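You operate a simulated robot arm through the tools that you are given. There is no shell and no other tool.

You are at the controls of a simulated robot arm. One attempt, no reset.

## Task
Lock the loose end of the seam on the red piece.
Fine: reverse lever down, switch on, one run of the 5 shown, hands clear; switch off, lever back to forward, then raise the foot.
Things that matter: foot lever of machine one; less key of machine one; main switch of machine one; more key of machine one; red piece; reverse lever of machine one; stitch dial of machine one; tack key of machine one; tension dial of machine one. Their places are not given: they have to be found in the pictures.

It is judged by the outcome, as a careful person would: the job done as asked, and still so three seconds after it is handed in. It fails if anything else is knocked over, pushed out of place, dropped, spilled or broken.

## Robot
A 7-joint arm with a two-finger parallel gripper, fixed in place. Base frame: the origin is at the foot of the arm, x ahead of it, y to its left, z up; the work surface is at about z = 0.78. Lengths are in m, angles in rad, forces in N, time in s.
With the tool pointing down near the work surface it reaches from about 0.22 to 0.7 m from the base axis. Its first joint turns from -2.897 to 2.897 rad. Payload 1.57 kg.
Tool frame: the origin (TCP) lies between the finger pads and is the grasp point; the fingertips stand 0.03 m ahead of it; z points along the fingers, y is the line along which they close. The gripper opens to 0.08 m. The fingers are 0.017 m wide and 0.012 m thick; the gripper's body (0.04 by 0.082 m) begins 0.08 m behind the TCP.
Orientation is that of the tool frame in the base frame, as a unit quaternion [x, y, z, w]. With the fingers straight down and closing along the base's y, the tool's x points along the base's -x, its y along +y and its z along -z.

## Interface
- The arm moves only by the tool step_arm. Its argument "increments" is a list of rows, each a list of 7 numbers: the turn, a rotation vector about the base's x, y, z in rad, then the shift along the base's x, y, z in cm, then the opening, from 0 (shut) to 1 (fully open). In form: [[wx, wy, wz, tx, ty, tz, claw], ...]. A call has 1 to 20 rows; each row is the pose to reach, as a shift and turn from the pose commanded when the call began. Each row takes 0.2 s and may step no farther than 0.05 m and 0.15 rad from the row before; otherwise, or with a gripper value out of range, the whole call is refused. A pose out of reach is approached as far as the arm can. The call stops where the force on the tool passes 40 N (or 10 N more than at its start, if that is more) or the arm is blocked; 0.2 s more then pass. Each finger travels about 0.072 m/s and halts on what it meets, pressing with about 40 N; the grip force reading is that of the motor and also rises with nothing between the fingers. The clock runs only during rows and for 0.2 s after the last one: add rows that repeat a pose to give the fingers time. The reply holds the time, the measured pose of the TCP, the force on the tool along the base axes, the opening and the grip force, in the units named above and with some noise, with the torque about the TCP (base axes, N m) and any sound that the robot's microphone picked up.
- Cameras (640 x 400 px; columns grow to the right, rows downward): "scene" is fixed at [0.0531, 0.4997, 1.6092]; the picture's right is [-0.34, -0.94, 0.00], its down [-0.65, 0.24, -0.72] and it looks along [0.68, -0.25, -0.69] (base axes); focal length 309 px, centre (320, 200). "wrist" rides on the gripper at [0.072, -0.007, -0.122] in the tool frame; the picture's right is [0.09, 1.00, 0.00], its down [-0.84, 0.08, -0.54] and it looks along [-0.54, 0.05, 0.84] (tool axes); focal length 238 px, centre (320, 200).
- get_image(camera): a new picture of that camera. No time passes.
- raise_lower(by): slides the trunk up (or, below 0, down) by that many m; the arm rides with it, the base frame stays. It gives what a move gives, with no picture.
- point_at(camera, pixels): for up to 12 pixels [column, row] of the newest picture of that camera ("zoom" is the newest enlarged one), the place [x, y, z] in the base frame of the surface seen there, good to about 0.002 m. No time passes.
- zoom(camera, box): a new picture of the part [left, top, right, bottom] of that camera's present view, enlarged. No time passes.
- hand_in(): hands the job in; it is judged then, once.

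Unless the task says otherwise, let go and move clear before handing in.

The tools are called after "Call:" as name(argument=value, ...) on one line, values as JSON. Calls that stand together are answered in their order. step_arm: Moves the arm, as the interface text tells. Its arguments: {"type":"object","properties":{"increments":{"type":"array"}},"required":["increments"]} The other tools are called the same way: raise_lower (by) slides the trunk up or down; get_image (camera) takes a picture; point_at (camera, pixels) gives the place of the surface under pixels of a picture; zoom (camera, box) takes an enlarged picture of a part of a camera's view; hand_in () hands the job in.

At the start:

```text
time_s: 0.0
position: [0.3179, 0.227, 1.3183]
ee_rot: [0.0, 1.0, 0.0, -0.001]
wrist_force: [0.6, -0.4, -0.4]
torque: [0.01, -0.02, -0.04]
opening: 0.0799
grasp_force: 0.0
trunk travel left (down, up): [-0.425, 0.055]
```

scene: 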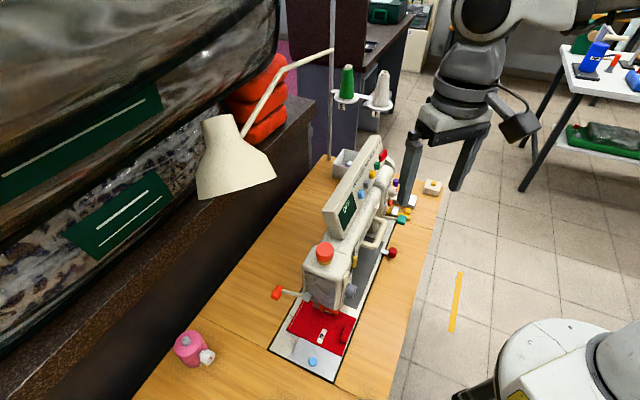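
wrist: 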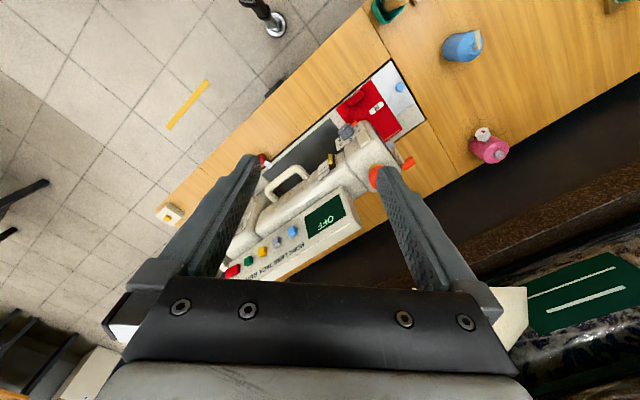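

The scene picture shows one sewing machine around (350,230), with red cloth at (320,325), a display panel at (347,210) and coloured knobs. I'll zoom in on the machine from both cameras.

Call:
zoom(camera="scene", box=[260, 120, 450, 240])

Call:
zoom(camera="scene", box=[250, 230, 420, 390])

Call:
zoom(camera="wrist", box=[200, 60, 440, 290])

```text
3.33 times, centred on (355, 180) of scene
```

zoom: 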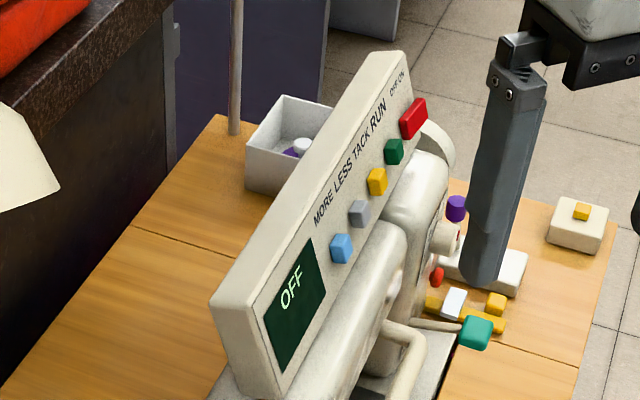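

```text
2.50 times, centred on (335, 310) of scene
```

zoom: 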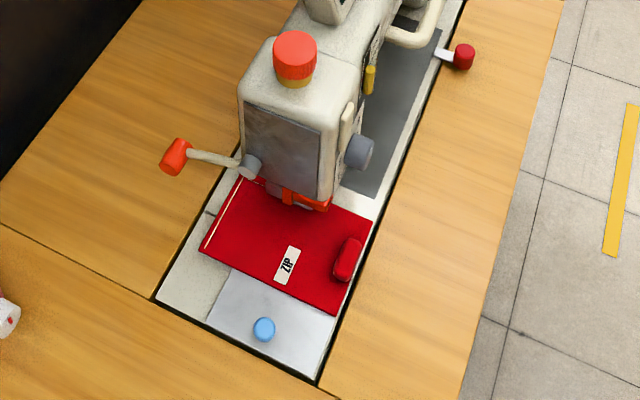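

```text
1.74 times, centred on (320, 175) of wrist
```

zoom: 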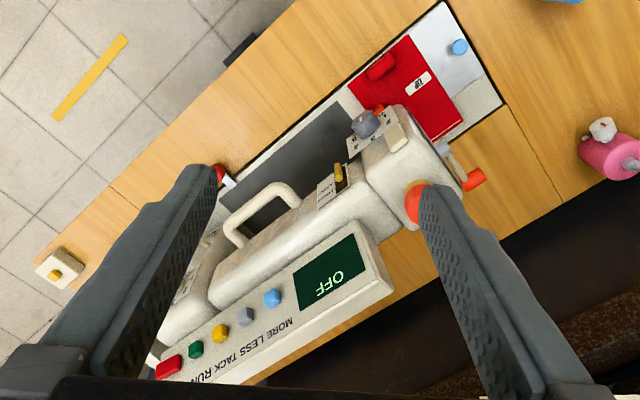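

The panel shows MORE (blue), LESS (grey), TACK (yellow), RUN (green) and OFF/ON (red), with the display at OFF. I'll get positions of the parts.

Call:
zoom(camera="scene", box=[260, 120, 450, 240])

Call:
point_at(camera="zoom", pixels=[[342, 248], [360, 213], [377, 180], [395, 150], [415, 118], [290, 300], [476, 332], [455, 208], [436, 277], [447, 235], [402, 60], [230, 300]])

Call:
point_at(camera="scene", pixels=[[276, 292], [290, 293], [350, 291], [390, 252], [355, 262], [325, 248], [343, 330], [322, 336], [313, 361], [190, 348], [375, 235], [432, 187]])

```text
3.33 times, centred on (355, 180) of scene
```

zoom: 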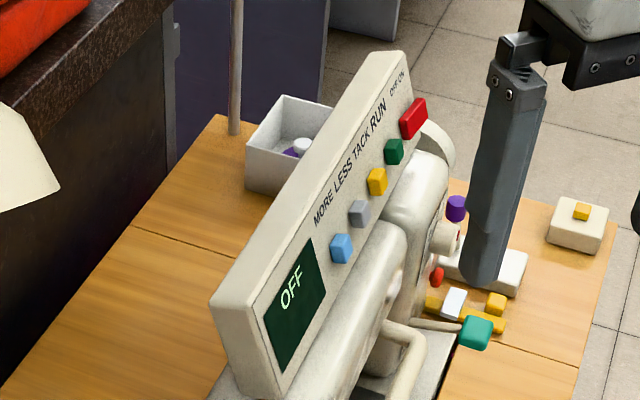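

```text
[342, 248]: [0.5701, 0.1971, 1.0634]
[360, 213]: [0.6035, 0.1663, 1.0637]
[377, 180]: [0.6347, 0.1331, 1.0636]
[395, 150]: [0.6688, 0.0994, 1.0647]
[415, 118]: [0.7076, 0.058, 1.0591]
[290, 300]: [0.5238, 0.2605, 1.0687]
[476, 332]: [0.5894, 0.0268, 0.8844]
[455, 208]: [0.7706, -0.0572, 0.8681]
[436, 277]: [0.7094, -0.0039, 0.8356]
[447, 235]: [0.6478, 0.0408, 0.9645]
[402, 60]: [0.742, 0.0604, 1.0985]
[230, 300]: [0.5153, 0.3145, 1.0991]
```

```text
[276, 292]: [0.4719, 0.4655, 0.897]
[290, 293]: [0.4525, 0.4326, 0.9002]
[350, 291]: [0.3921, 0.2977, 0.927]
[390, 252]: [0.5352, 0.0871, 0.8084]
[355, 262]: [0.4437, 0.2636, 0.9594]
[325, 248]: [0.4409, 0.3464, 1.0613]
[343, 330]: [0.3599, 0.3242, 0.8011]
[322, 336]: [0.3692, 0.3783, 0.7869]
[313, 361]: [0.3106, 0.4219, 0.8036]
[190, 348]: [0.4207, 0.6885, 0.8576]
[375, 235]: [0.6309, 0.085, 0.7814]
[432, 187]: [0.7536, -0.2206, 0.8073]
```

Panel keys are around z≈1.06 facing the robot. I'll zoom in on the labels on the machine body in the wrist view.

Call:
zoom(camera="wrist", box=[300, 90, 440, 200])

Call:
zoom(camera="scene", box=[300, 230, 380, 310])

Call:
zoom(camera="scene", box=[350, 170, 440, 270])

Call:
zoom(camera="scene", box=[260, 270, 370, 350])

```text
3.64 times, centred on (370, 145) of wrist
```

zoom: 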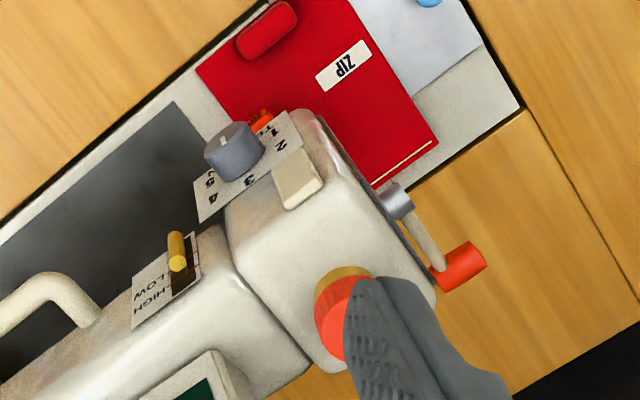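

```text
5.00 times, centred on (340, 270) of scene
```

zoom: 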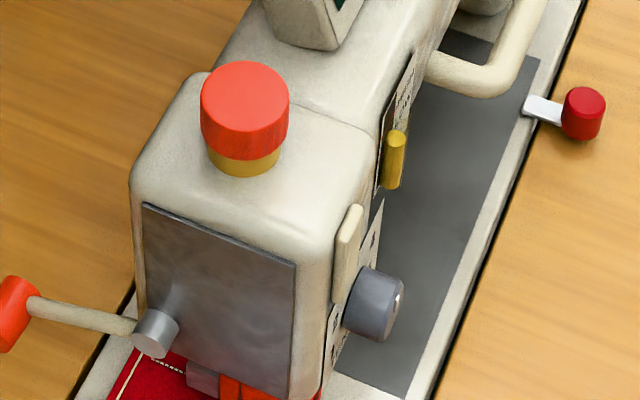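

```text
4.00 times, centred on (395, 220) of scene
```

zoom: 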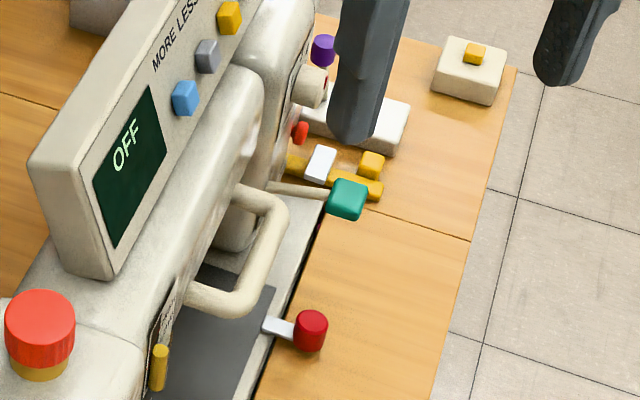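

```text
5.00 times, centred on (315, 310) of scene
```

zoom: 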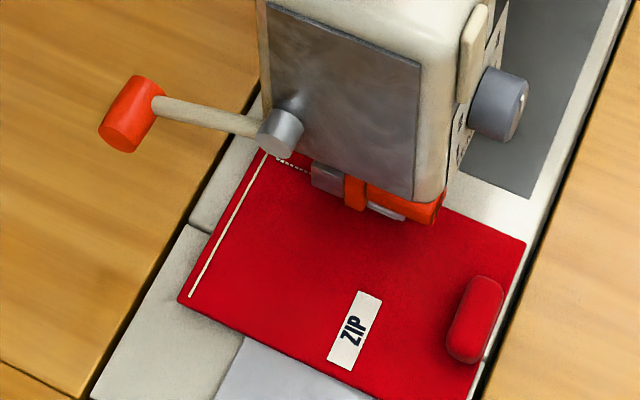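

The grey knob with 1–5 looks like the tension dial, the yellow pin is LOW/HIGH, teal lever at the pillar is likely the reverse lever, and the orange lever at the head (276,292) is likely the foot lever. I'll measure the panel face and pillar area more closely.

Call:
zoom(camera="scene", box=[310, 120, 410, 240])

Call:
zoom(camera="scene", box=[365, 165, 425, 230])

```text
3.33 times, centred on (360, 180) of scene
```

zoom: 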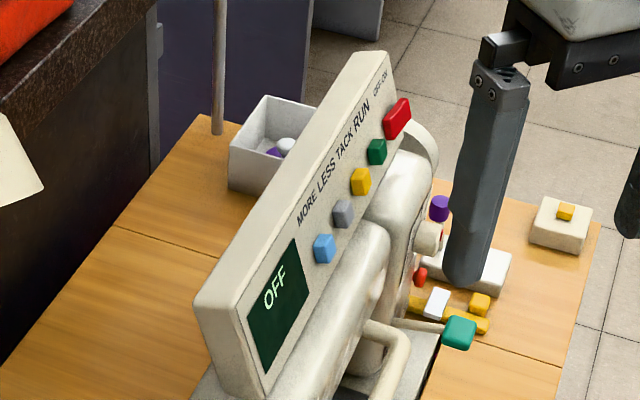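

```text
6.15 times, centred on (395, 198) of scene
```

zoom: 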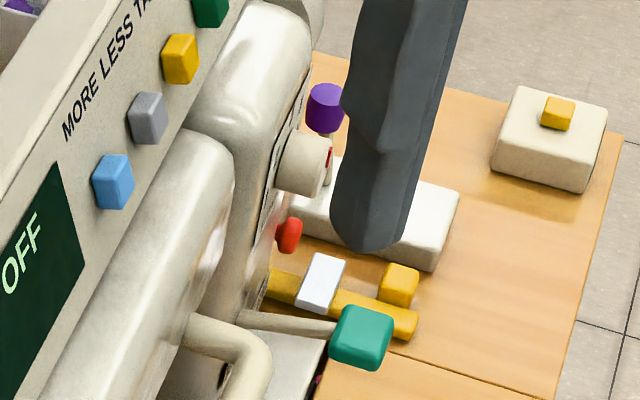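

The pillar has more controls on the robot side (white dial at (388,185), red and purple items, teal lever (402,220)). I'll swing the wrist camera around to look at that side from closer, well clear of everything.

Call:
step_arm(increments=[[0, 0, 0.098, -0.5, -3.5, -1, 0], [0, 0, 0.196, -1, -7, -2, 0], [0, 0, 0.294, -1.5, -10.5, -3, 0], [0, 0, 0.392, -2, -14, -4, 0], [0, 0, 0.49, -2.5, -17.5, -5, 0], [0, 0, 0.588, -3, -21, -6, 0], [0, 0, 0.686, -3.5, -24.5, -7, 0], [0, 0, 0.785, -4, -28, -8, 0]])

Call:
get_image(camera="wrist")

```text
time_s: 1.8
position: [0.2767, -0.0513, 1.2393]
ee_rot: [-0.382, 0.924, 0.0, 0.0]
wrist_force: [0.1, 0.4, 0.3]
torque: [0.0, 0.03, 0.01]
opening: 0.0003
grasp_force: 20.9
trunk travel left (down, up): [-0.425, 0.055]
```

```text
taken
```

wrist: 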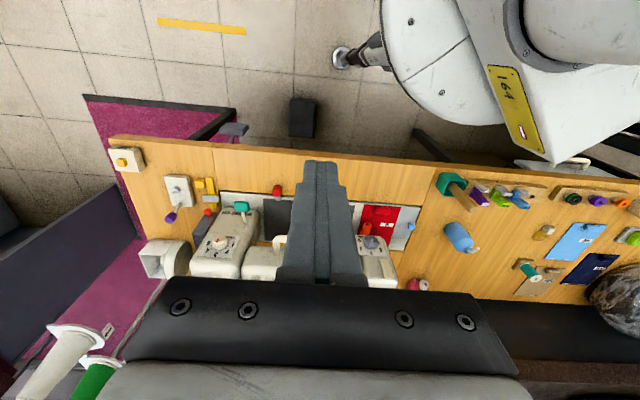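

The wrist view is upside-down, with the pillar at (225,245), the teal lever at (241,207) and a dark red knob at (277,190). I'll zoom in on these.

Call:
zoom(camera="wrist", box=[140, 160, 300, 290])

Call:
zoom(camera="wrist", box=[300, 160, 640, 300])

```text
3.08 times, centred on (220, 225) of wrist
```

zoom: 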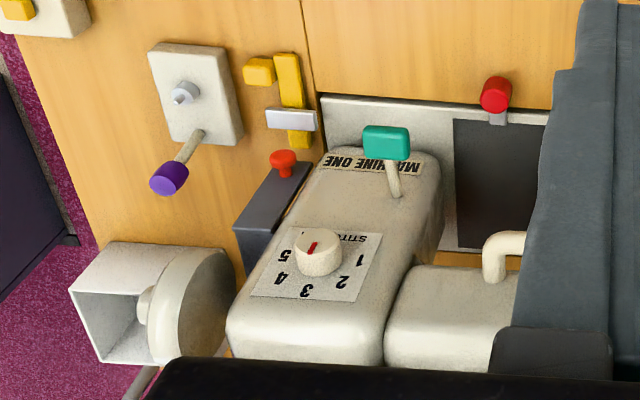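

```text
1.88 times, centred on (470, 230) of wrist
```

zoom: 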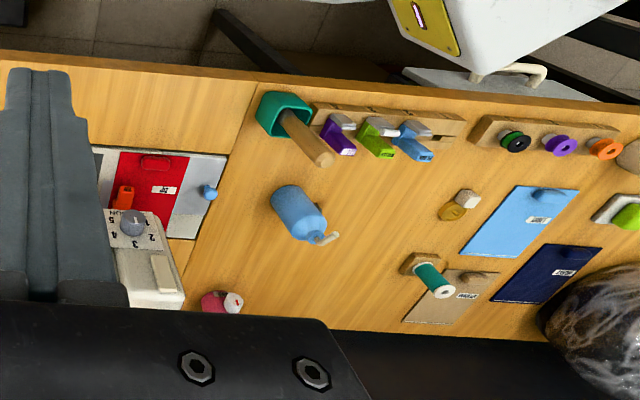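

The plate reads MACHINE ONE; the pillar carries a stitch dial (1–5) and the teal lever, which is the reverse lever. Next I'll check the foot state and get exact points for the teal lever.

Call:
zoom(camera="scene", box=[300, 285, 360, 325])

Call:
zoom(camera="wrist", box=[200, 180, 270, 250])

Call:
point_at(camera="wrist", pixels=[[241, 207], [235, 211], [247, 206], [241, 203], [243, 220], [244, 224], [220, 240], [277, 189], [261, 213], [208, 212], [180, 209], [178, 189]])

```text
10.00 times, centred on (330, 305) of scene
```

zoom: 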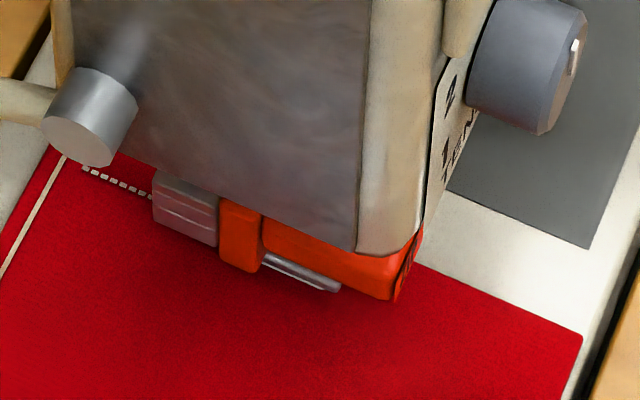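

```text
5.71 times, centred on (235, 215) of wrist
```

zoom: 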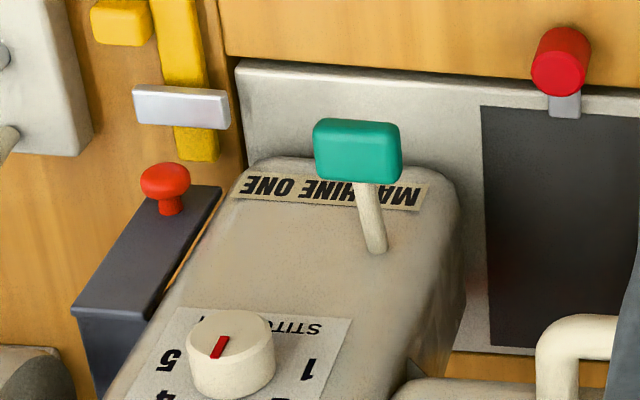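

```text
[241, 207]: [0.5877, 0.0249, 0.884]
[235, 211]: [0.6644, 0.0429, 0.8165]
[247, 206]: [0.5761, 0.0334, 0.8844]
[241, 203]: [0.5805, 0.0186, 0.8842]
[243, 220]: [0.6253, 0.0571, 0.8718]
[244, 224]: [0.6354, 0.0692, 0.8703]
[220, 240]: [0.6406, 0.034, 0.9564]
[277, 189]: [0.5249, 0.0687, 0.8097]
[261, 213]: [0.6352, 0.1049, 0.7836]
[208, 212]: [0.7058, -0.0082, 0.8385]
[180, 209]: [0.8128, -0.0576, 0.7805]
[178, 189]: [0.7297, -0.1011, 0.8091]
```

The foot (grey block at (185,205) in the enlarged scene crop) looks resting on the cloth right at the end of the dashed seam. I'll measure the foot lever, its pivot and foot heights.

Call:
zoom(camera="scene", box=[262, 270, 362, 335])

Call:
point_at(camera="scene", pixels=[[274, 293], [278, 290], [282, 291], [294, 293], [298, 294], [302, 295], [317, 306], [319, 308], [325, 309], [335, 312], [312, 304], [330, 300]])

```text
6.15 times, centred on (312, 302) of scene
```

zoom: 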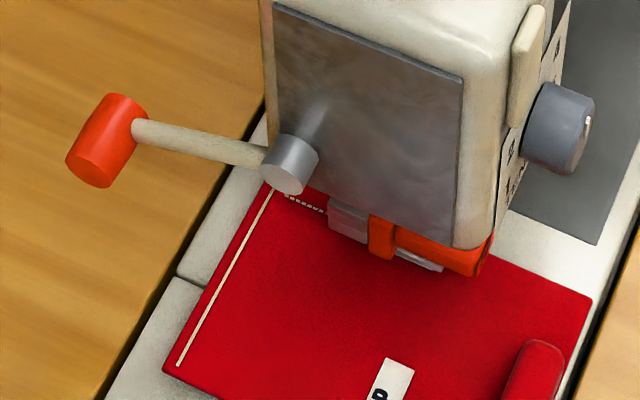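

```text
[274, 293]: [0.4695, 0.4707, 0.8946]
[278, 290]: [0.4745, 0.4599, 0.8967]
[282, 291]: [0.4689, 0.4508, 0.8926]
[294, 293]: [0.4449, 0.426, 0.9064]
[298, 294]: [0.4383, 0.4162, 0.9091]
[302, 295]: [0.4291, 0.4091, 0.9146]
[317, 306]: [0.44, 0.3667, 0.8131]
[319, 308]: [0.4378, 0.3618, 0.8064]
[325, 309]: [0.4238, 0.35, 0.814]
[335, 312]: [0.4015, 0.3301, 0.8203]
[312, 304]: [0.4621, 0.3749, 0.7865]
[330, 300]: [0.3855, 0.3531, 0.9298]
```

Cloth is at z≈0.787, foot top ≈0.81, and the foot lever sits slightly below horizontal (pivot ≈(0.43,0.41,0.915), knob ≈(0.47,0.466,0.895)), consistent with foot down. Now I'll measure the panel face orientation and the red rocker.

Call:
zoom(camera="scene", box=[320, 130, 400, 240])

Call:
zoom(camera="scene", box=[360, 135, 400, 175])

```text
3.64 times, centred on (360, 185) of scene
```

zoom: 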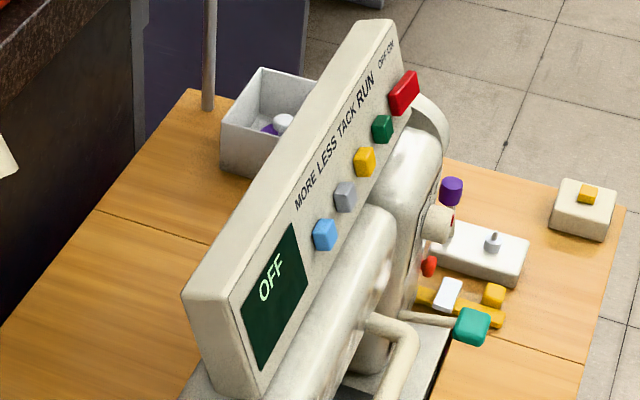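

```text
10.00 times, centred on (380, 155) of scene
```

zoom: 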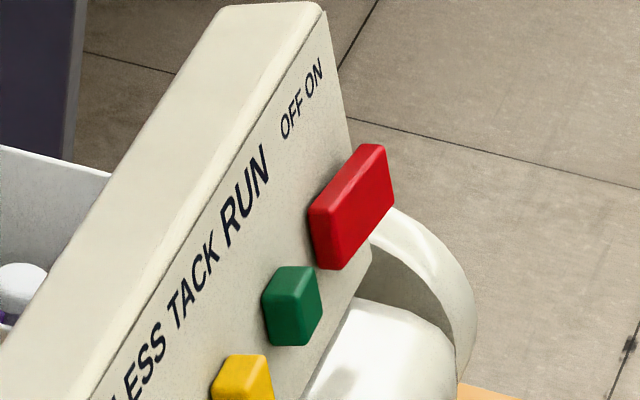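

The red rocker has OFF over its left end and ON over its right end, so I expect to press the right half for ON. I'll measure points on this crop.

Call:
point_at(camera="zoom", pixels=[[325, 240], [350, 205], [365, 190], [380, 170], [380, 195], [335, 260], [290, 130], [300, 200], [250, 250], [340, 110], [290, 305], [225, 5]])

Call:
point_at(camera="scene", pixels=[[330, 215], [341, 200], [336, 220], [345, 215], [352, 222], [340, 230], [350, 192], [370, 165], [347, 194], [345, 196], [348, 197], [355, 178]])

```text
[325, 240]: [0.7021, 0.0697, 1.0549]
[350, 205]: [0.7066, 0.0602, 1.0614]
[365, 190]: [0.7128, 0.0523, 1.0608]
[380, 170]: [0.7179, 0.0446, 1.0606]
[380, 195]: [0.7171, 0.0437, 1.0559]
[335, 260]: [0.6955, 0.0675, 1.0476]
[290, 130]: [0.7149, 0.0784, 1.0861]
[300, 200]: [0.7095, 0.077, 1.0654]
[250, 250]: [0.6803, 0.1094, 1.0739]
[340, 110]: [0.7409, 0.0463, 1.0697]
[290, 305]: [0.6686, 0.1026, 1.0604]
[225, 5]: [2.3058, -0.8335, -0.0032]
```

```text
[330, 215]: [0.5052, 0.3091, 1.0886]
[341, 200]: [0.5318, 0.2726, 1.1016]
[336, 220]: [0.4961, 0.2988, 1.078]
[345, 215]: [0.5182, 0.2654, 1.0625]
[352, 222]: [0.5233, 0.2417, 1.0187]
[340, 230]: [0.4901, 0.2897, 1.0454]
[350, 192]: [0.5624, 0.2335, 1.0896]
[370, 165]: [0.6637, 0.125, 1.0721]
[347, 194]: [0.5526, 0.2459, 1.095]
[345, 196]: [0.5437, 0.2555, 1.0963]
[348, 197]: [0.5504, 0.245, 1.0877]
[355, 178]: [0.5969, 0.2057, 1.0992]
```

The rocker's right (ON) end stands ~6 mm prouder than the left, so it's currently OFF and ON needs the right end pressed. The panel face leans back ~17° along heading (0.707,0.707). I'll check the machine body that protrudes below the keys.

Call:
point_at(camera="scene", pixels=[[365, 205], [370, 200], [375, 193], [380, 180], [388, 168], [392, 185], [375, 215], [368, 225], [383, 240], [388, 235], [360, 225], [385, 175]])

Call:
get_image(camera="scene")

```text
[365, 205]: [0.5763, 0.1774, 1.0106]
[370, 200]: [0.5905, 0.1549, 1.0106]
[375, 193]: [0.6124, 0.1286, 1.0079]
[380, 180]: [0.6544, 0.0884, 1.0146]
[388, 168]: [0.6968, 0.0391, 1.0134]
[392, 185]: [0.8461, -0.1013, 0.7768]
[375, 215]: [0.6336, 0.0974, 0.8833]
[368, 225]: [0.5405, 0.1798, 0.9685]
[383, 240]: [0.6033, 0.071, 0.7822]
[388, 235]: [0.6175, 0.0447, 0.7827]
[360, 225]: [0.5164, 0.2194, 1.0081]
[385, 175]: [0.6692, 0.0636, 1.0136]
```

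```text
taken
```

scene: 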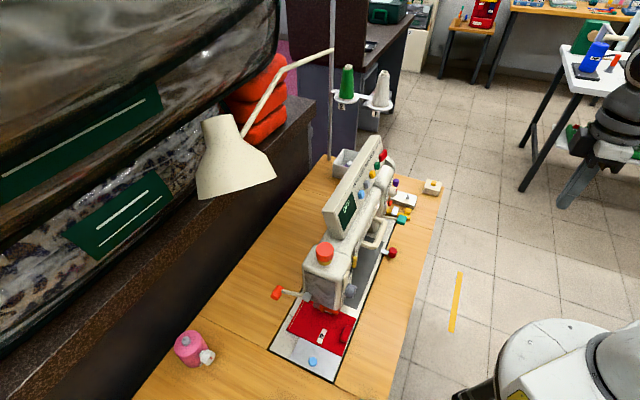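

The tube under the panel tops out at z≈1.013 and protrudes to about n≈0.50, so a pitched approach to the keys is free. I'll lower and pitch the wrist camera to look more horizontally at the foot and lever from the robot's side.

Call:
step_arm(increments=[[0.083, -0.083, 0, 0, 0, -3.3, 0], [0.165, -0.165, 0, 0, 0, -6.6, 0], [0.248, -0.248, 0, 0, 0, -10, 0], [0.33, -0.33, 0, 0, 0, -13.3, 0], [0.413, -0.413, 0, 0, 0, -16.6, 0], [0.495, -0.495, 0, 0, 0, -20, 0]])

Call:
get_image(camera="wrist")

```text
time_s: 3.2
position: [0.3107, -0.0846, 1.0492]
ee_rot: [-0.361, 0.871, 0.127, 0.307]
wrist_force: [-0.8, 0.3, 0.6]
torque: [-0.04, -0.05, -0.01]
opening: 0.0001
grasp_force: 21.3
out of reach, approached as far as the arm can: row 3, 4, 5, 6
trunk travel left (down, up): [-0.425, 0.055]
```

```text
taken
```

wrist: 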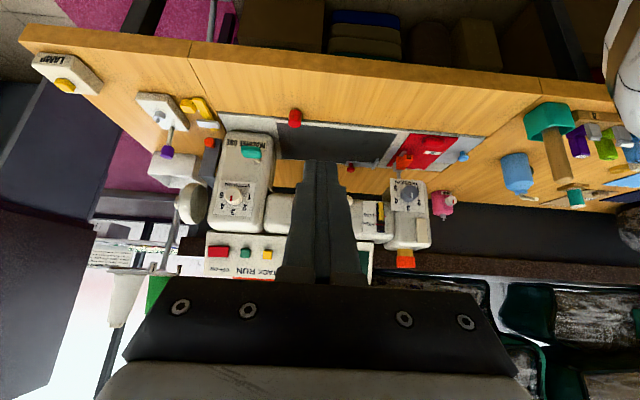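

From here the head is at (408,205), the orange foot lever shows at (350,168) and the pillar at (240,190). I'll zoom in on the foot region and on the pillar.

Call:
zoom(camera="wrist", box=[335, 120, 485, 230])

Call:
zoom(camera="wrist", box=[180, 90, 310, 290])

Call:
zoom(camera="wrist", box=[380, 130, 460, 180])

```text
3.64 times, centred on (410, 175) of wrist
```

zoom: 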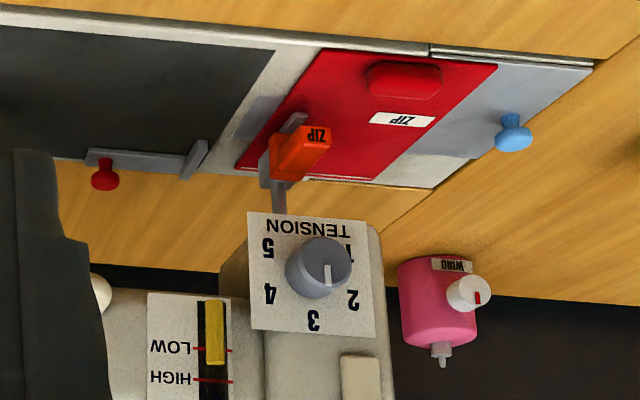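

```text
2.00 times, centred on (245, 190) of wrist
```

zoom: 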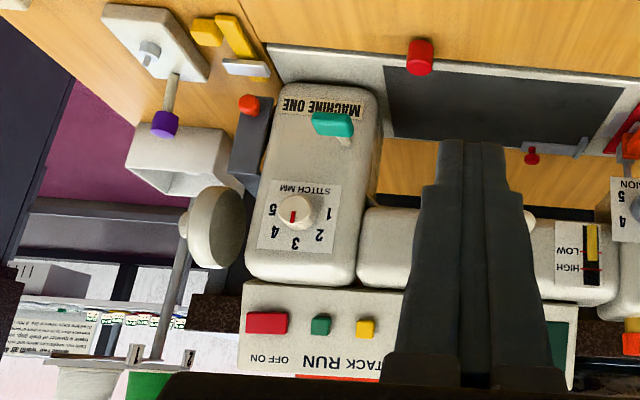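

```text
8.00 times, centred on (420, 155) of wrist
```

zoom: 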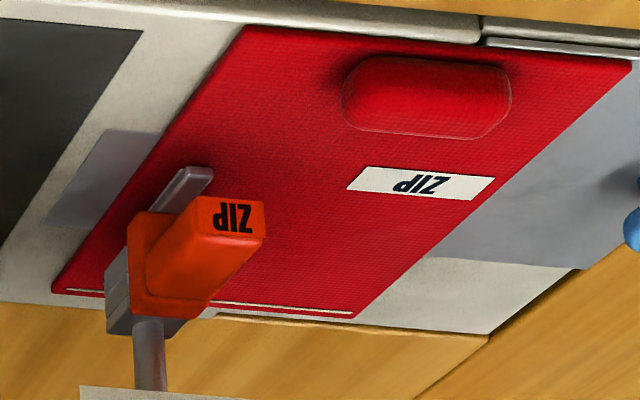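

The ZIP foot is fitted (orange, (230,215) in the last crop) and its grey sole appears to be touching the cloth. I'll check the sole height against the cloth.

Call:
point_at(camera="zoom", pixels=[[190, 185], [205, 175], [175, 195], [200, 150], [160, 225], [120, 280], [120, 320], [150, 360], [250, 285], [430, 90], [232, 215], [60, 285]])

Call:
point_at(camera="wrist", pixels=[[251, 153], [245, 152], [257, 155], [251, 149], [235, 197], [219, 252], [245, 253], [267, 255], [350, 168], [338, 163], [360, 165], [408, 195]])

```text
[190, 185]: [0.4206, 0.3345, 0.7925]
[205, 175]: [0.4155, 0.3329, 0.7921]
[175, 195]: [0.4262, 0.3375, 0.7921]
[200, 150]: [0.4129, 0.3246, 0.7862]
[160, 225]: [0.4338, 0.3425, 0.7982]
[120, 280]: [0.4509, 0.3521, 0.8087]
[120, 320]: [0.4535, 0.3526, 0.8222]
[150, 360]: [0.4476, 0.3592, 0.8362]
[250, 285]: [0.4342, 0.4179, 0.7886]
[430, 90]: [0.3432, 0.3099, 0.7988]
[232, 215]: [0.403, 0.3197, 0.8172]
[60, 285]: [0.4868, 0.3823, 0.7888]
```

```text
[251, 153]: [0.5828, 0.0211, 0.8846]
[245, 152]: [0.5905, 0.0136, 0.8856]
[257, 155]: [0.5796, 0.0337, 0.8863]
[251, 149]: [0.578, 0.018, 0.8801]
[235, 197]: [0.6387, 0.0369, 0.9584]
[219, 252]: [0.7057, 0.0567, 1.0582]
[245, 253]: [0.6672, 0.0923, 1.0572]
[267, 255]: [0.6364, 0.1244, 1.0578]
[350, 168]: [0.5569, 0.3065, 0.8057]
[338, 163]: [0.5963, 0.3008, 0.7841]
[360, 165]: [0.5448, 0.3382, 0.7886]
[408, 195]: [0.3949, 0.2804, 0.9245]
```

Sole is at z≈0.792 over cloth at 0.786, so the foot is down. Now I'll take a detailed look at the teal reverse lever's size and extents.

Call:
zoom(camera="wrist", box=[225, 130, 275, 175])

Call:
point_at(camera="zoom", pixels=[[250, 160], [300, 175], [400, 200], [390, 260], [250, 240], [330, 210], [330, 250], [330, 160], [360, 290], [350, 320], [220, 200], [430, 230]])

Call:
zoom(camera="scene", box=[380, 200, 420, 240])

```text
8.89 times, centred on (250, 152) of wrist
```

zoom: 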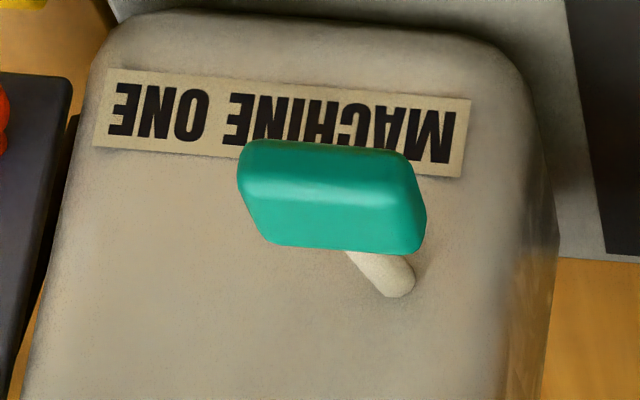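

```text
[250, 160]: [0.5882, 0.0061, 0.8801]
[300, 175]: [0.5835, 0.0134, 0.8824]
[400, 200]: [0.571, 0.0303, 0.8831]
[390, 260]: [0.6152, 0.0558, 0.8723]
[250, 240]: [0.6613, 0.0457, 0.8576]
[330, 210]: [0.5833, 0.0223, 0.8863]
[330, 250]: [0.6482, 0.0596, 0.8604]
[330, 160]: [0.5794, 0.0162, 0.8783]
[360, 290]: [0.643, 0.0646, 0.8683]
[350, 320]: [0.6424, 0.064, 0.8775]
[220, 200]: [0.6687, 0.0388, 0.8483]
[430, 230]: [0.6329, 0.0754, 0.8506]
```

```text
10.00 times, centred on (400, 220) of scene
```

zoom: 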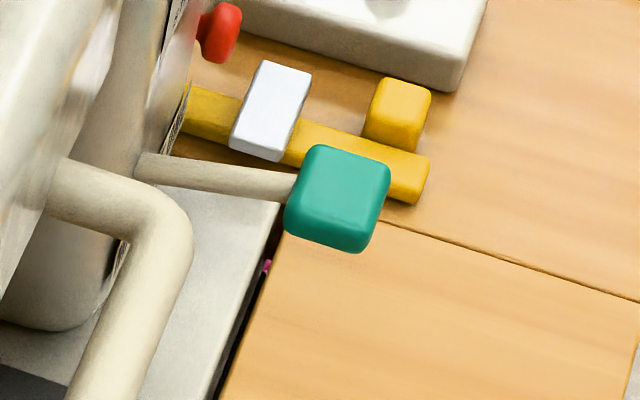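

I'll take corner points of the teal handle from the scene crop to fix its size.

Call:
point_at(camera="zoom", pixels=[[318, 150], [385, 170], [370, 220], [300, 205], [345, 185], [295, 225], [355, 245], [380, 200], [290, 180], [160, 165], [220, 175], [270, 185]])

```text
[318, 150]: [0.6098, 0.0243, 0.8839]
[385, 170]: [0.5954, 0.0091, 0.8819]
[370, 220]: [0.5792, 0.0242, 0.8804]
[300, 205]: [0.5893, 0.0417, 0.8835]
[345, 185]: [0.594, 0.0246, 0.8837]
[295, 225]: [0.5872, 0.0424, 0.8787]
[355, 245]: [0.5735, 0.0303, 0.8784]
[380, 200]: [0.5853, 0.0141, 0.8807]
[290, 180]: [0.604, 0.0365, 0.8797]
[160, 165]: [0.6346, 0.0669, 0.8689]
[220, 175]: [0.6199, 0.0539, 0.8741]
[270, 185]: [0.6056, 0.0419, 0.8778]
```

The teal handle top is at z≈0.884, centred near (0.592,0.026), about 31×26 mm, on a rod sloping slightly up from the pillar. I'll move toward it, un-pitching the tool a bit, and check how the commanded pose was handled after the reach limit.

Call:
step_arm(increments=[[-0.05, 0.05, 0, 3, 0, 0, 0], [-0.1, 0.1, 0, 6, 0, 0, 0], [-0.15, 0.15, 0, 9, 0, 0, 0], [-0.2, 0.2, 0, 12, 0, 0, 0]])

```text
time_s: 4.2
position: [0.4339, -0.0836, 1.0491]
ee_rot: [-0.374, 0.904, 0.079, 0.191]
wrist_force: [0.4, -0.9, -0.9]
torque: [-0.01, -0.01, 0.0]
opening: 0.0
grasp_force: 21.4
trunk travel left (down, up): [-0.425, 0.055]
```

The command base follows the measured pose, good. Now hovering the closed fingertips ~2.5 cm above the teal handle, lateral first and then down.

Call:
step_arm(increments=[[-0.02, 0.02, 0, 3.1, 2.1, 0, 0], [-0.04, 0.04, 0, 6.2, 4.2, 0, 0], [-0.06, 0.06, 0, 9.3, 6.3, 0, 0], [-0.082, 0.082, 0, 12.4, 8.4, 0, 0], [-0.082, 0.082, 0, 15.4, 10.55, 0, 0], [-0.082, 0.082, 0, 15.4, 10.55, -3.5, 0], [-0.082, 0.082, 0, 15.4, 10.55, -7, 0], [-0.082, 0.082, 0, 15.4, 10.55, -11, 0]])

Call:
get_image(camera="wrist")

Call:
get_image(camera="scene")

```text
time_s: 6.0
position: [0.5873, 0.0233, 0.9411]
ee_rot: [-0.378, 0.914, 0.058, 0.139]
wrist_force: [-0.2, 0.7, 0.7]
torque: [0.02, 0.0, -0.02]
opening: 0.0
grasp_force: 21.4
trunk travel left (down, up): [-0.425, 0.055]
```

```text
taken
```

wrist: 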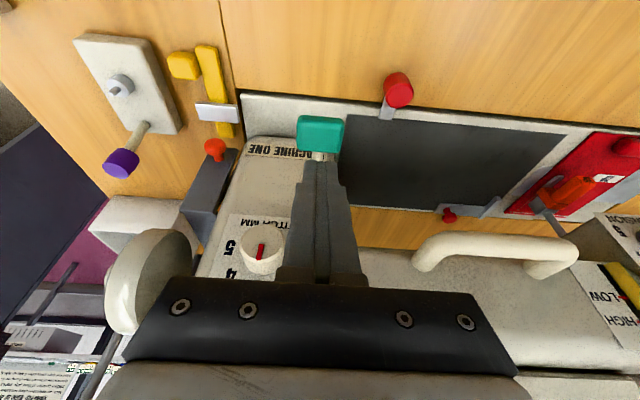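

```text
taken
```

scene: 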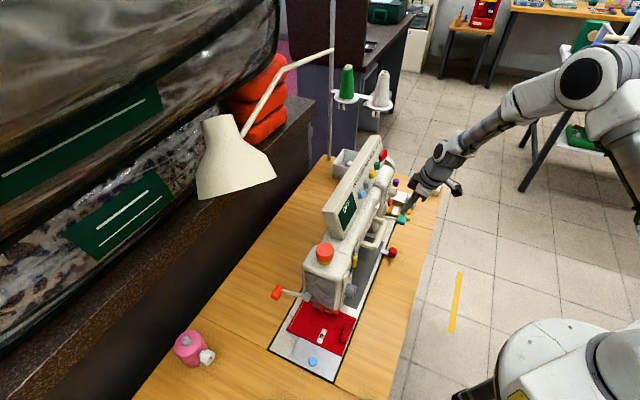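

The fingertips (318,165 in wrist view) sit right over the teal handle (320,133), with no contact. I'll press down in small steps and watch the force.

Call:
step_arm(increments=[[0, 0, 0, 0, 0, -1, 0], [0, 0, 0, 0, 0, -2, 0], [0, 0, 0, 0, 0, -2.5, 0], [0, 0, 0, 0, 0, -3, 0], [0, 0, 0, 0, 0, -3.5, 0], [0, 0, 0, 0, 0, -4, 0]])

Call:
zoom(camera="scene", box=[370, 180, 450, 250])

```text
time_s: 7.4
position: [0.5872, 0.0198, 0.8991]
ee_rot: [-0.378, 0.913, 0.057, 0.14]
wrist_force: [-0.5, 0.3, -1.2]
torque: [0.01, 0.02, -0.03]
opening: 0.0
grasp_force: 21.6
trunk travel left (down, up): [-0.425, 0.055]
```

```text
5.71 times, centred on (410, 215) of scene
```

zoom: 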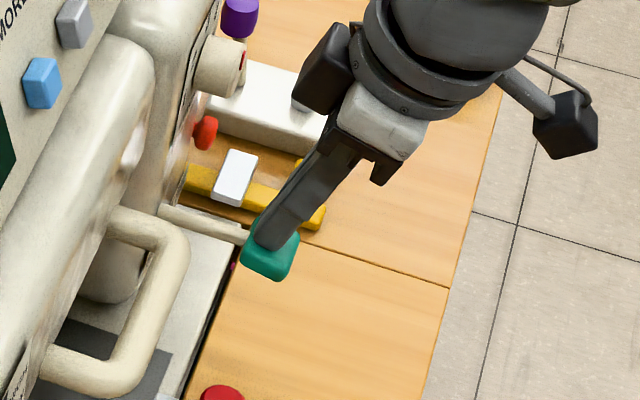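

The lever followed the fingers down with little force (tip now ≈0.870). I'll continue pressing in small steps until the stop.

Call:
step_arm(increments=[[0, 0, 0, 0, 0, -0.5, 0], [0, 0, 0, 0, 0, -1, 0], [0, 0, 0, 0, 0, -1.5, 0], [0, 0, 0, 0, 0, -1.8, 0], [0, 0, 0, 0, 0, -2.1, 0], [0, 0, 0, 0, 0, -2.4, 0]])

Call:
zoom(camera="scene", box=[370, 180, 450, 250])

```text
time_s: 8.9
position: [0.5858, 0.0209, 0.8814]
ee_rot: [-0.379, 0.913, 0.057, 0.142]
wrist_force: [-15.6, -2.3, 23.8]
torque: [0.27, 0.16, 0.19]
opening: 0.0
grasp_force: 21.4
trunk travel left (down, up): [-0.425, 0.055]
stopped in row 6: the force on the tool passed its limit at 42 N (the readings are from after the stop); the commanded pose is now the measured one
```

```text
5.71 times, centred on (410, 215) of scene
```

zoom: 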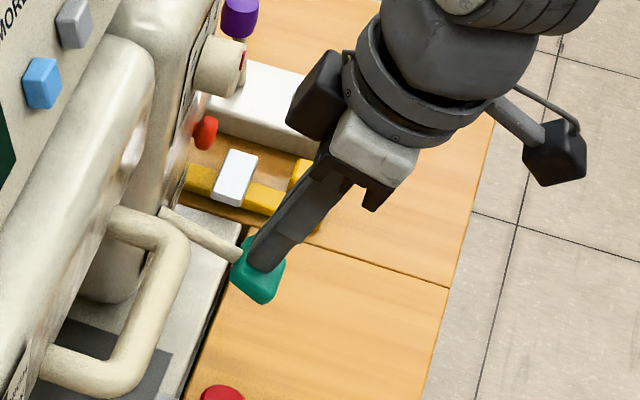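

The lever hit its stop (42 N, tip at ≈0.852) and slopes clearly downward. I'll lift off and check that it stays down.

Call:
step_arm(increments=[[0, 0, 0, 0, 0, 1, 0], [0, 0, 0, -0.5, -0.5, 3, 0], [0, 0, 0, -1.5, -1.5, 6, 0], [0, 0, 0, -3, -3, 9, 0], [0, 0, 0, -6, -6, 11, 0]])

Call:
zoom(camera="scene", box=[370, 180, 450, 250])

Call:
get_image(camera="wrist")

```text
time_s: 10.1
position: [0.5287, -0.0355, 0.9897]
ee_rot: [-0.378, 0.913, 0.057, 0.14]
wrist_force: [-0.5, 0.4, -0.5]
torque: [-0.02, 0.01, 0.03]
opening: 0.0002
grasp_force: 21.4
trunk travel left (down, up): [-0.425, 0.055]
```

```text
5.71 times, centred on (410, 215) of scene
```

zoom: 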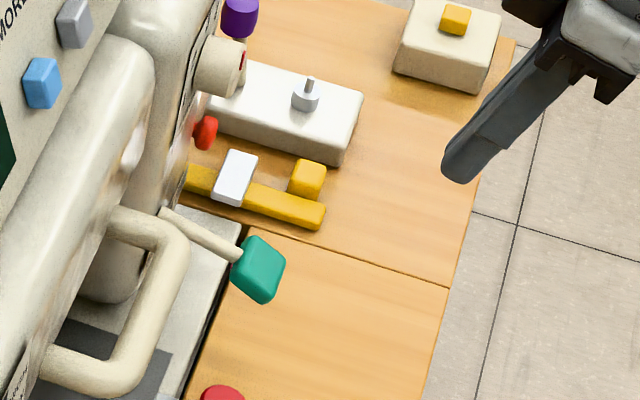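

```text
taken
```

wrist: 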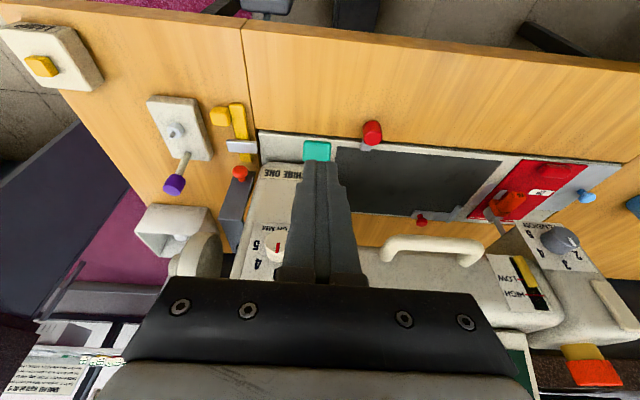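

The lever stays down by itself. I'll record its lowered position for the later return move, then prepare to press the ON end of the rocker.

Call:
zoom(camera="scene", box=[385, 200, 415, 240])

Call:
point_at(camera="zoom", pixels=[[320, 180], [350, 200], [370, 150], [300, 250], [400, 220], [330, 270], [280, 200], [200, 130], [150, 80], [340, 230]])

```text
10.00 times, centred on (400, 220) of scene
```

zoom: 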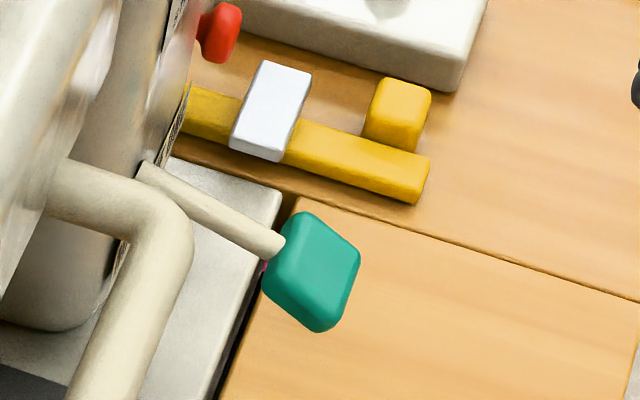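

```text
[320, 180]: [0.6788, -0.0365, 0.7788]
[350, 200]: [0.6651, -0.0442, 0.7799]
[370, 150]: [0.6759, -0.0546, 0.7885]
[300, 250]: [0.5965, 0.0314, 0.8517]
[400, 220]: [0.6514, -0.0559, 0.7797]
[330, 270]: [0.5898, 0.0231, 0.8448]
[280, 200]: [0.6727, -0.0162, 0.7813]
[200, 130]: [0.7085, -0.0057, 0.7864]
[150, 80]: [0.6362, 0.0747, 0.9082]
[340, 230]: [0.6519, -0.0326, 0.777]
```

The handle now sits around z≈0.845. Next I'll raise and pitch the tool to point nearly along the panel's normal, hovering about 5 cm in front of the rocker's ON end (0.718,0.045,1.06).

Call:
step_arm(increments=[[0.08, -0.08, 0, 0, 0, 3, 0], [0.16, -0.16, 0, 0, 0, 6, 0], [0.24, -0.24, 0, 2, 0, 9, 0], [0.32, -0.32, 0, 4.5, 0.5, 10.5, 0], [0.4, -0.4, 0, 7.5, 1, 10.5, 0], [0.48, -0.48, 0, 10.5, 1.7, 10.5, 0], [0.566, -0.566, 0, 14.1, 2.6, 10.5, 0]])

Call:
get_image(camera="wrist")

Call:
get_image(camera="scene")

```text
time_s: 11.7
position: [0.6663, -0.0125, 1.091]
ee_rot: [-0.325, 0.787, 0.2, 0.486]
wrist_force: [0.2, 0.6, -0.3]
torque: [-0.04, 0.02, 0.01]
opening: 0.0001
grasp_force: 21.3
trunk travel left (down, up): [-0.425, 0.055]
```

```text
taken
```

wrist: 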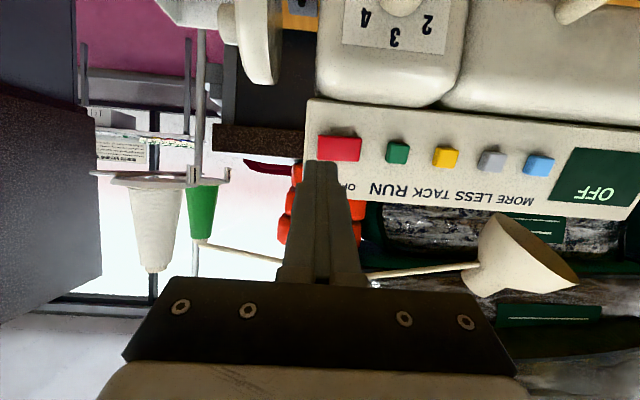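

```text
taken
```

scene: 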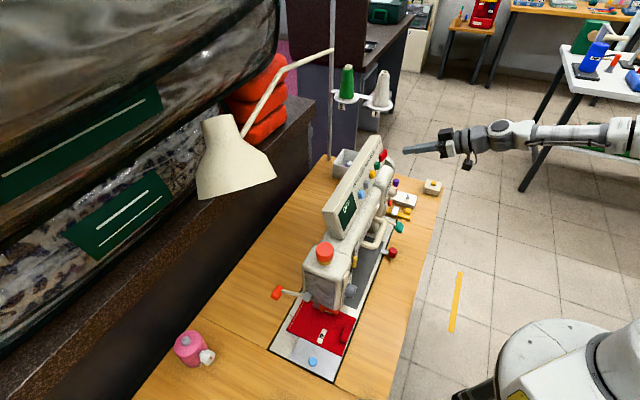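

The arm reaches this pose; in the wrist view the rocker is at (340,148) and the keys follow to the right. I'll zoom and measure precise key and rocker positions from here.

Call:
zoom(camera="wrist", box=[300, 110, 400, 180])

Call:
point_at(camera="wrist", pixels=[[321, 148], [330, 148], [340, 148], [350, 149], [359, 149], [340, 139], [340, 158], [397, 152], [446, 157], [492, 160], [538, 165], [310, 130]])

```text
5.71 times, centred on (350, 145) of wrist
```

zoom: 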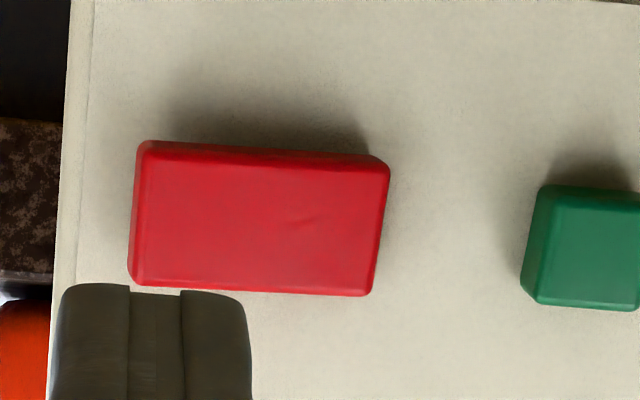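

```text
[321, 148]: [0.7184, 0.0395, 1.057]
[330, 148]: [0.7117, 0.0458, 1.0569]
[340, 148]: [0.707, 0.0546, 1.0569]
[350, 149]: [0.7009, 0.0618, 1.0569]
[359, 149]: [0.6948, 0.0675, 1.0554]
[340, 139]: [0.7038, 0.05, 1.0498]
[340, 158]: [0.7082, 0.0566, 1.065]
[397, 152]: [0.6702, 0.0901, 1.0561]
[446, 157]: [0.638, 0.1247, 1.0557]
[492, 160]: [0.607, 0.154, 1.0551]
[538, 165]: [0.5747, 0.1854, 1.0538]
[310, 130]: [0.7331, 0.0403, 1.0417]
```

Rocker spans z≈1.050–1.065 with its ON end at t≈0.48 standing out. I'll advance along the panel normal and press the ON end gently in small steps.

Call:
step_arm(increments=[[0, 0, 0, 1.27, 1.7, -0.95, 0], [0, 0, 0, 2.76, 3.18, -1.85, 0], [0, 0, 0, 3.11, 3.54, -2.0, 0], [0, 0, 0, 3.32, 3.75, -2.1, 0], [0, 0, 0, 3.54, 3.96, -2.2, 0], [0, 0, 0, 3.75, 4.17, -2.3, 0]])

Call:
zoom(camera="scene", box=[320, 130, 420, 240])

Call:
get_image(camera="wrist")

```text
time_s: 13.2
position: [0.7043, 0.0249, 1.0739]
ee_rot: [-0.324, 0.787, 0.199, 0.486]
wrist_force: [-24.4, -13.2, 12.9]
torque: [0.3, -0.02, 0.53]
opening: 0.0001
grasp_force: 21.2
trunk travel left (down, up): [-0.425, 0.055]
stopped in row 6: the force on the tool passed its limit at 42 N (the readings are from after the stop); the commanded pose is now the measured one
```

```text
3.64 times, centred on (370, 185) of scene
```

zoom: 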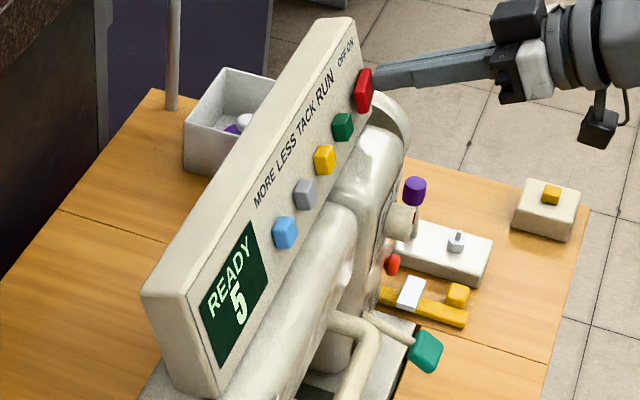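

```text
taken
```

wrist: 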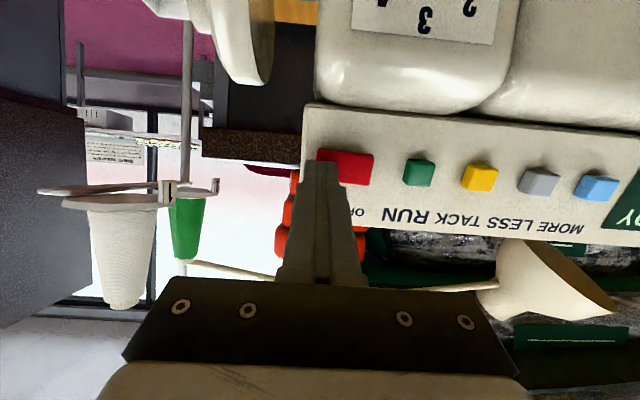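

The display now reads READY 5, so no MORE/LESS adjustment is needed, and the teal lever is still down. I'll back off and move sideways to hover in front of the yellow TACK key (0.638,0.125,1.056).

Call:
step_arm(increments=[[0, 0, 0, -1.7, -1.7, 0.75, 0], [0, 0, 0, -3.39, -3.39, 1.5, 0], [0, 0, 0, -6.15, -0.64, 1.5, 0], [0, 0, 0, -8.91, 2.12, 1.5, 0], [0, 0, 0, -11.7, 4.91, 1.5, 0]])

Call:
get_image(camera="wrist")

Call:
zoom(camera="scene", box=[320, 130, 420, 240])

```text
time_s: 14.4
position: [0.5909, 0.0752, 1.0875]
ee_rot: [-0.324, 0.787, 0.2, 0.486]
wrist_force: [-0.1, 0.2, 0.7]
torque: [0.0, -0.02, -0.05]
opening: 0.0002
grasp_force: 20.9
trunk travel left (down, up): [-0.425, 0.055]
```

```text
taken
```

wrist: 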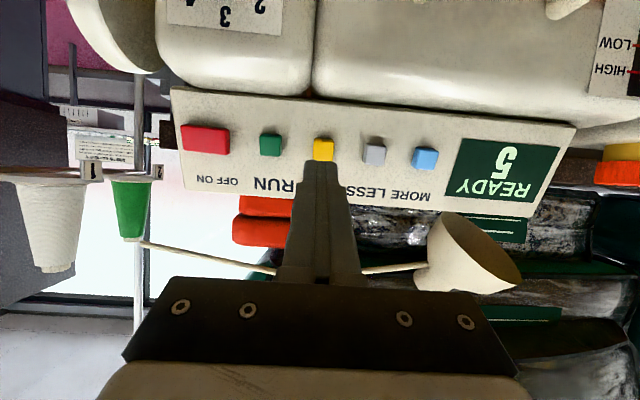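

```text
3.64 times, centred on (370, 185) of scene
```

zoom: 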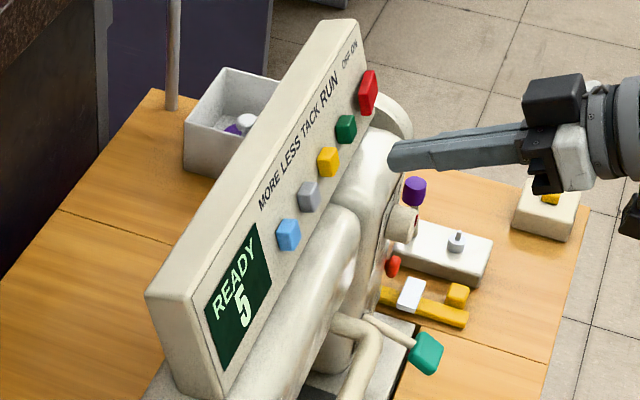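

The fingers (322,170) line up with the yellow TACK key at (323,148), label order MORE–LESS–TACK–RUN confirmed. I'll press TACK once in a short push and back off within the same call.

Call:
step_arm(increments=[[0, 0, 0, 1.31, 1.52, -0.9, 0], [0, 0, 0, 2.51, 2.72, -1.65, 0], [0, 0, 0, 2.86, 3.08, -1.8, 0], [0, 0, 0, 3.08, 3.29, -1.9, 0], [0, 0, 0, 2.51, 2.72, -1.65, 0], [0, 0, 0, 1.0, 1.1, -0.5, 0], [0, 0, 0, 0, 0, 0, 0]])

Call:
zoom(camera="scene", box=[320, 130, 420, 240])

```text
time_s: 16.0
position: [0.5895, 0.0775, 1.088]
ee_rot: [-0.324, 0.787, 0.199, 0.486]
wrist_force: [0.4, -0.5, 0.2]
torque: [0.0, -0.03, 0.01]
opening: 0.0
grasp_force: 21.1
trunk travel left (down, up): [-0.425, 0.055]
heard: click
```

```text
3.64 times, centred on (370, 185) of scene
```

zoom: 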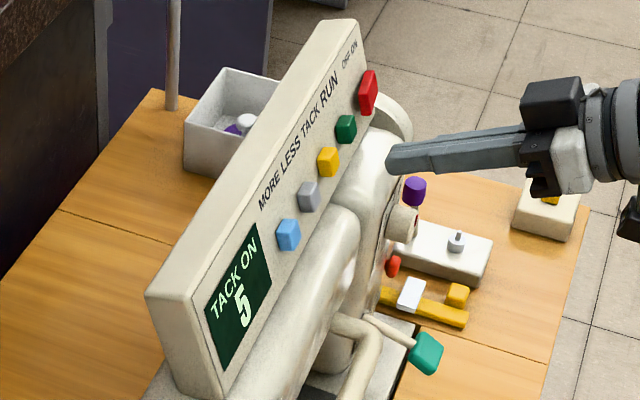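

The display changed to TACK ON 5 with just a click. This could be a mode toggle rather than a run, so I'll wait briefly and look again at the display and the seam.

Call:
step_arm(increments=[[0, 0, 0, 0, 0, 0, 0], [0, 0, 0, 0, 0, 0, 0], [0, 0, 0, 0, 0, 0, 0], [0, 0, 0, 0, 0, 0, 0], [0, 0, 0, 0, 0, 0, 0]])

Call:
zoom(camera="scene", box=[320, 130, 420, 240])

Call:
zoom(camera="scene", box=[300, 285, 360, 325])

```text
time_s: 17.2
position: [0.5895, 0.0775, 1.0868]
ee_rot: [-0.324, 0.788, 0.199, 0.484]
wrist_force: [-1.5, 0.0, 0.3]
torque: [-0.01, 0.0, 0.01]
opening: 0.0
grasp_force: 21.6
trunk travel left (down, up): [-0.425, 0.055]
```

```text
3.64 times, centred on (370, 185) of scene
```

zoom: 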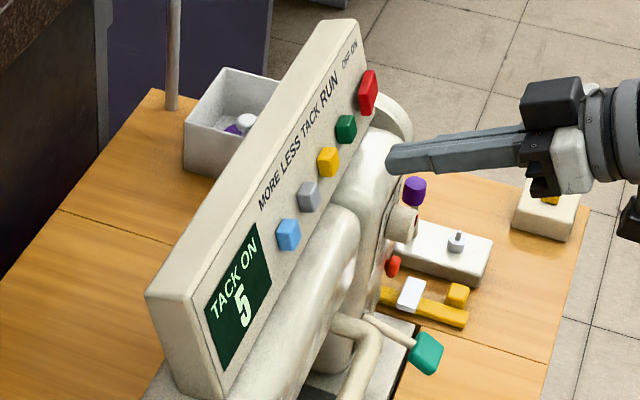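

```text
10.00 times, centred on (330, 305) of scene
```

zoom: 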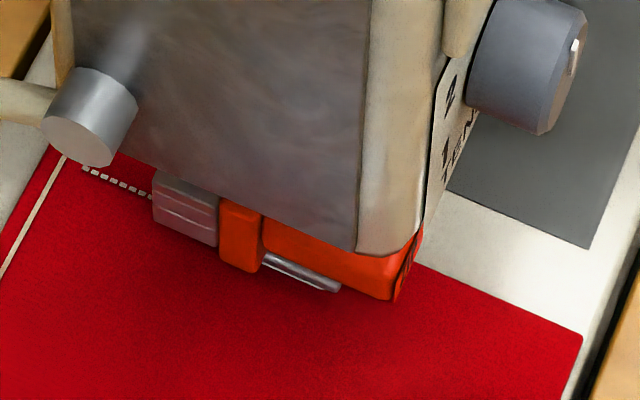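

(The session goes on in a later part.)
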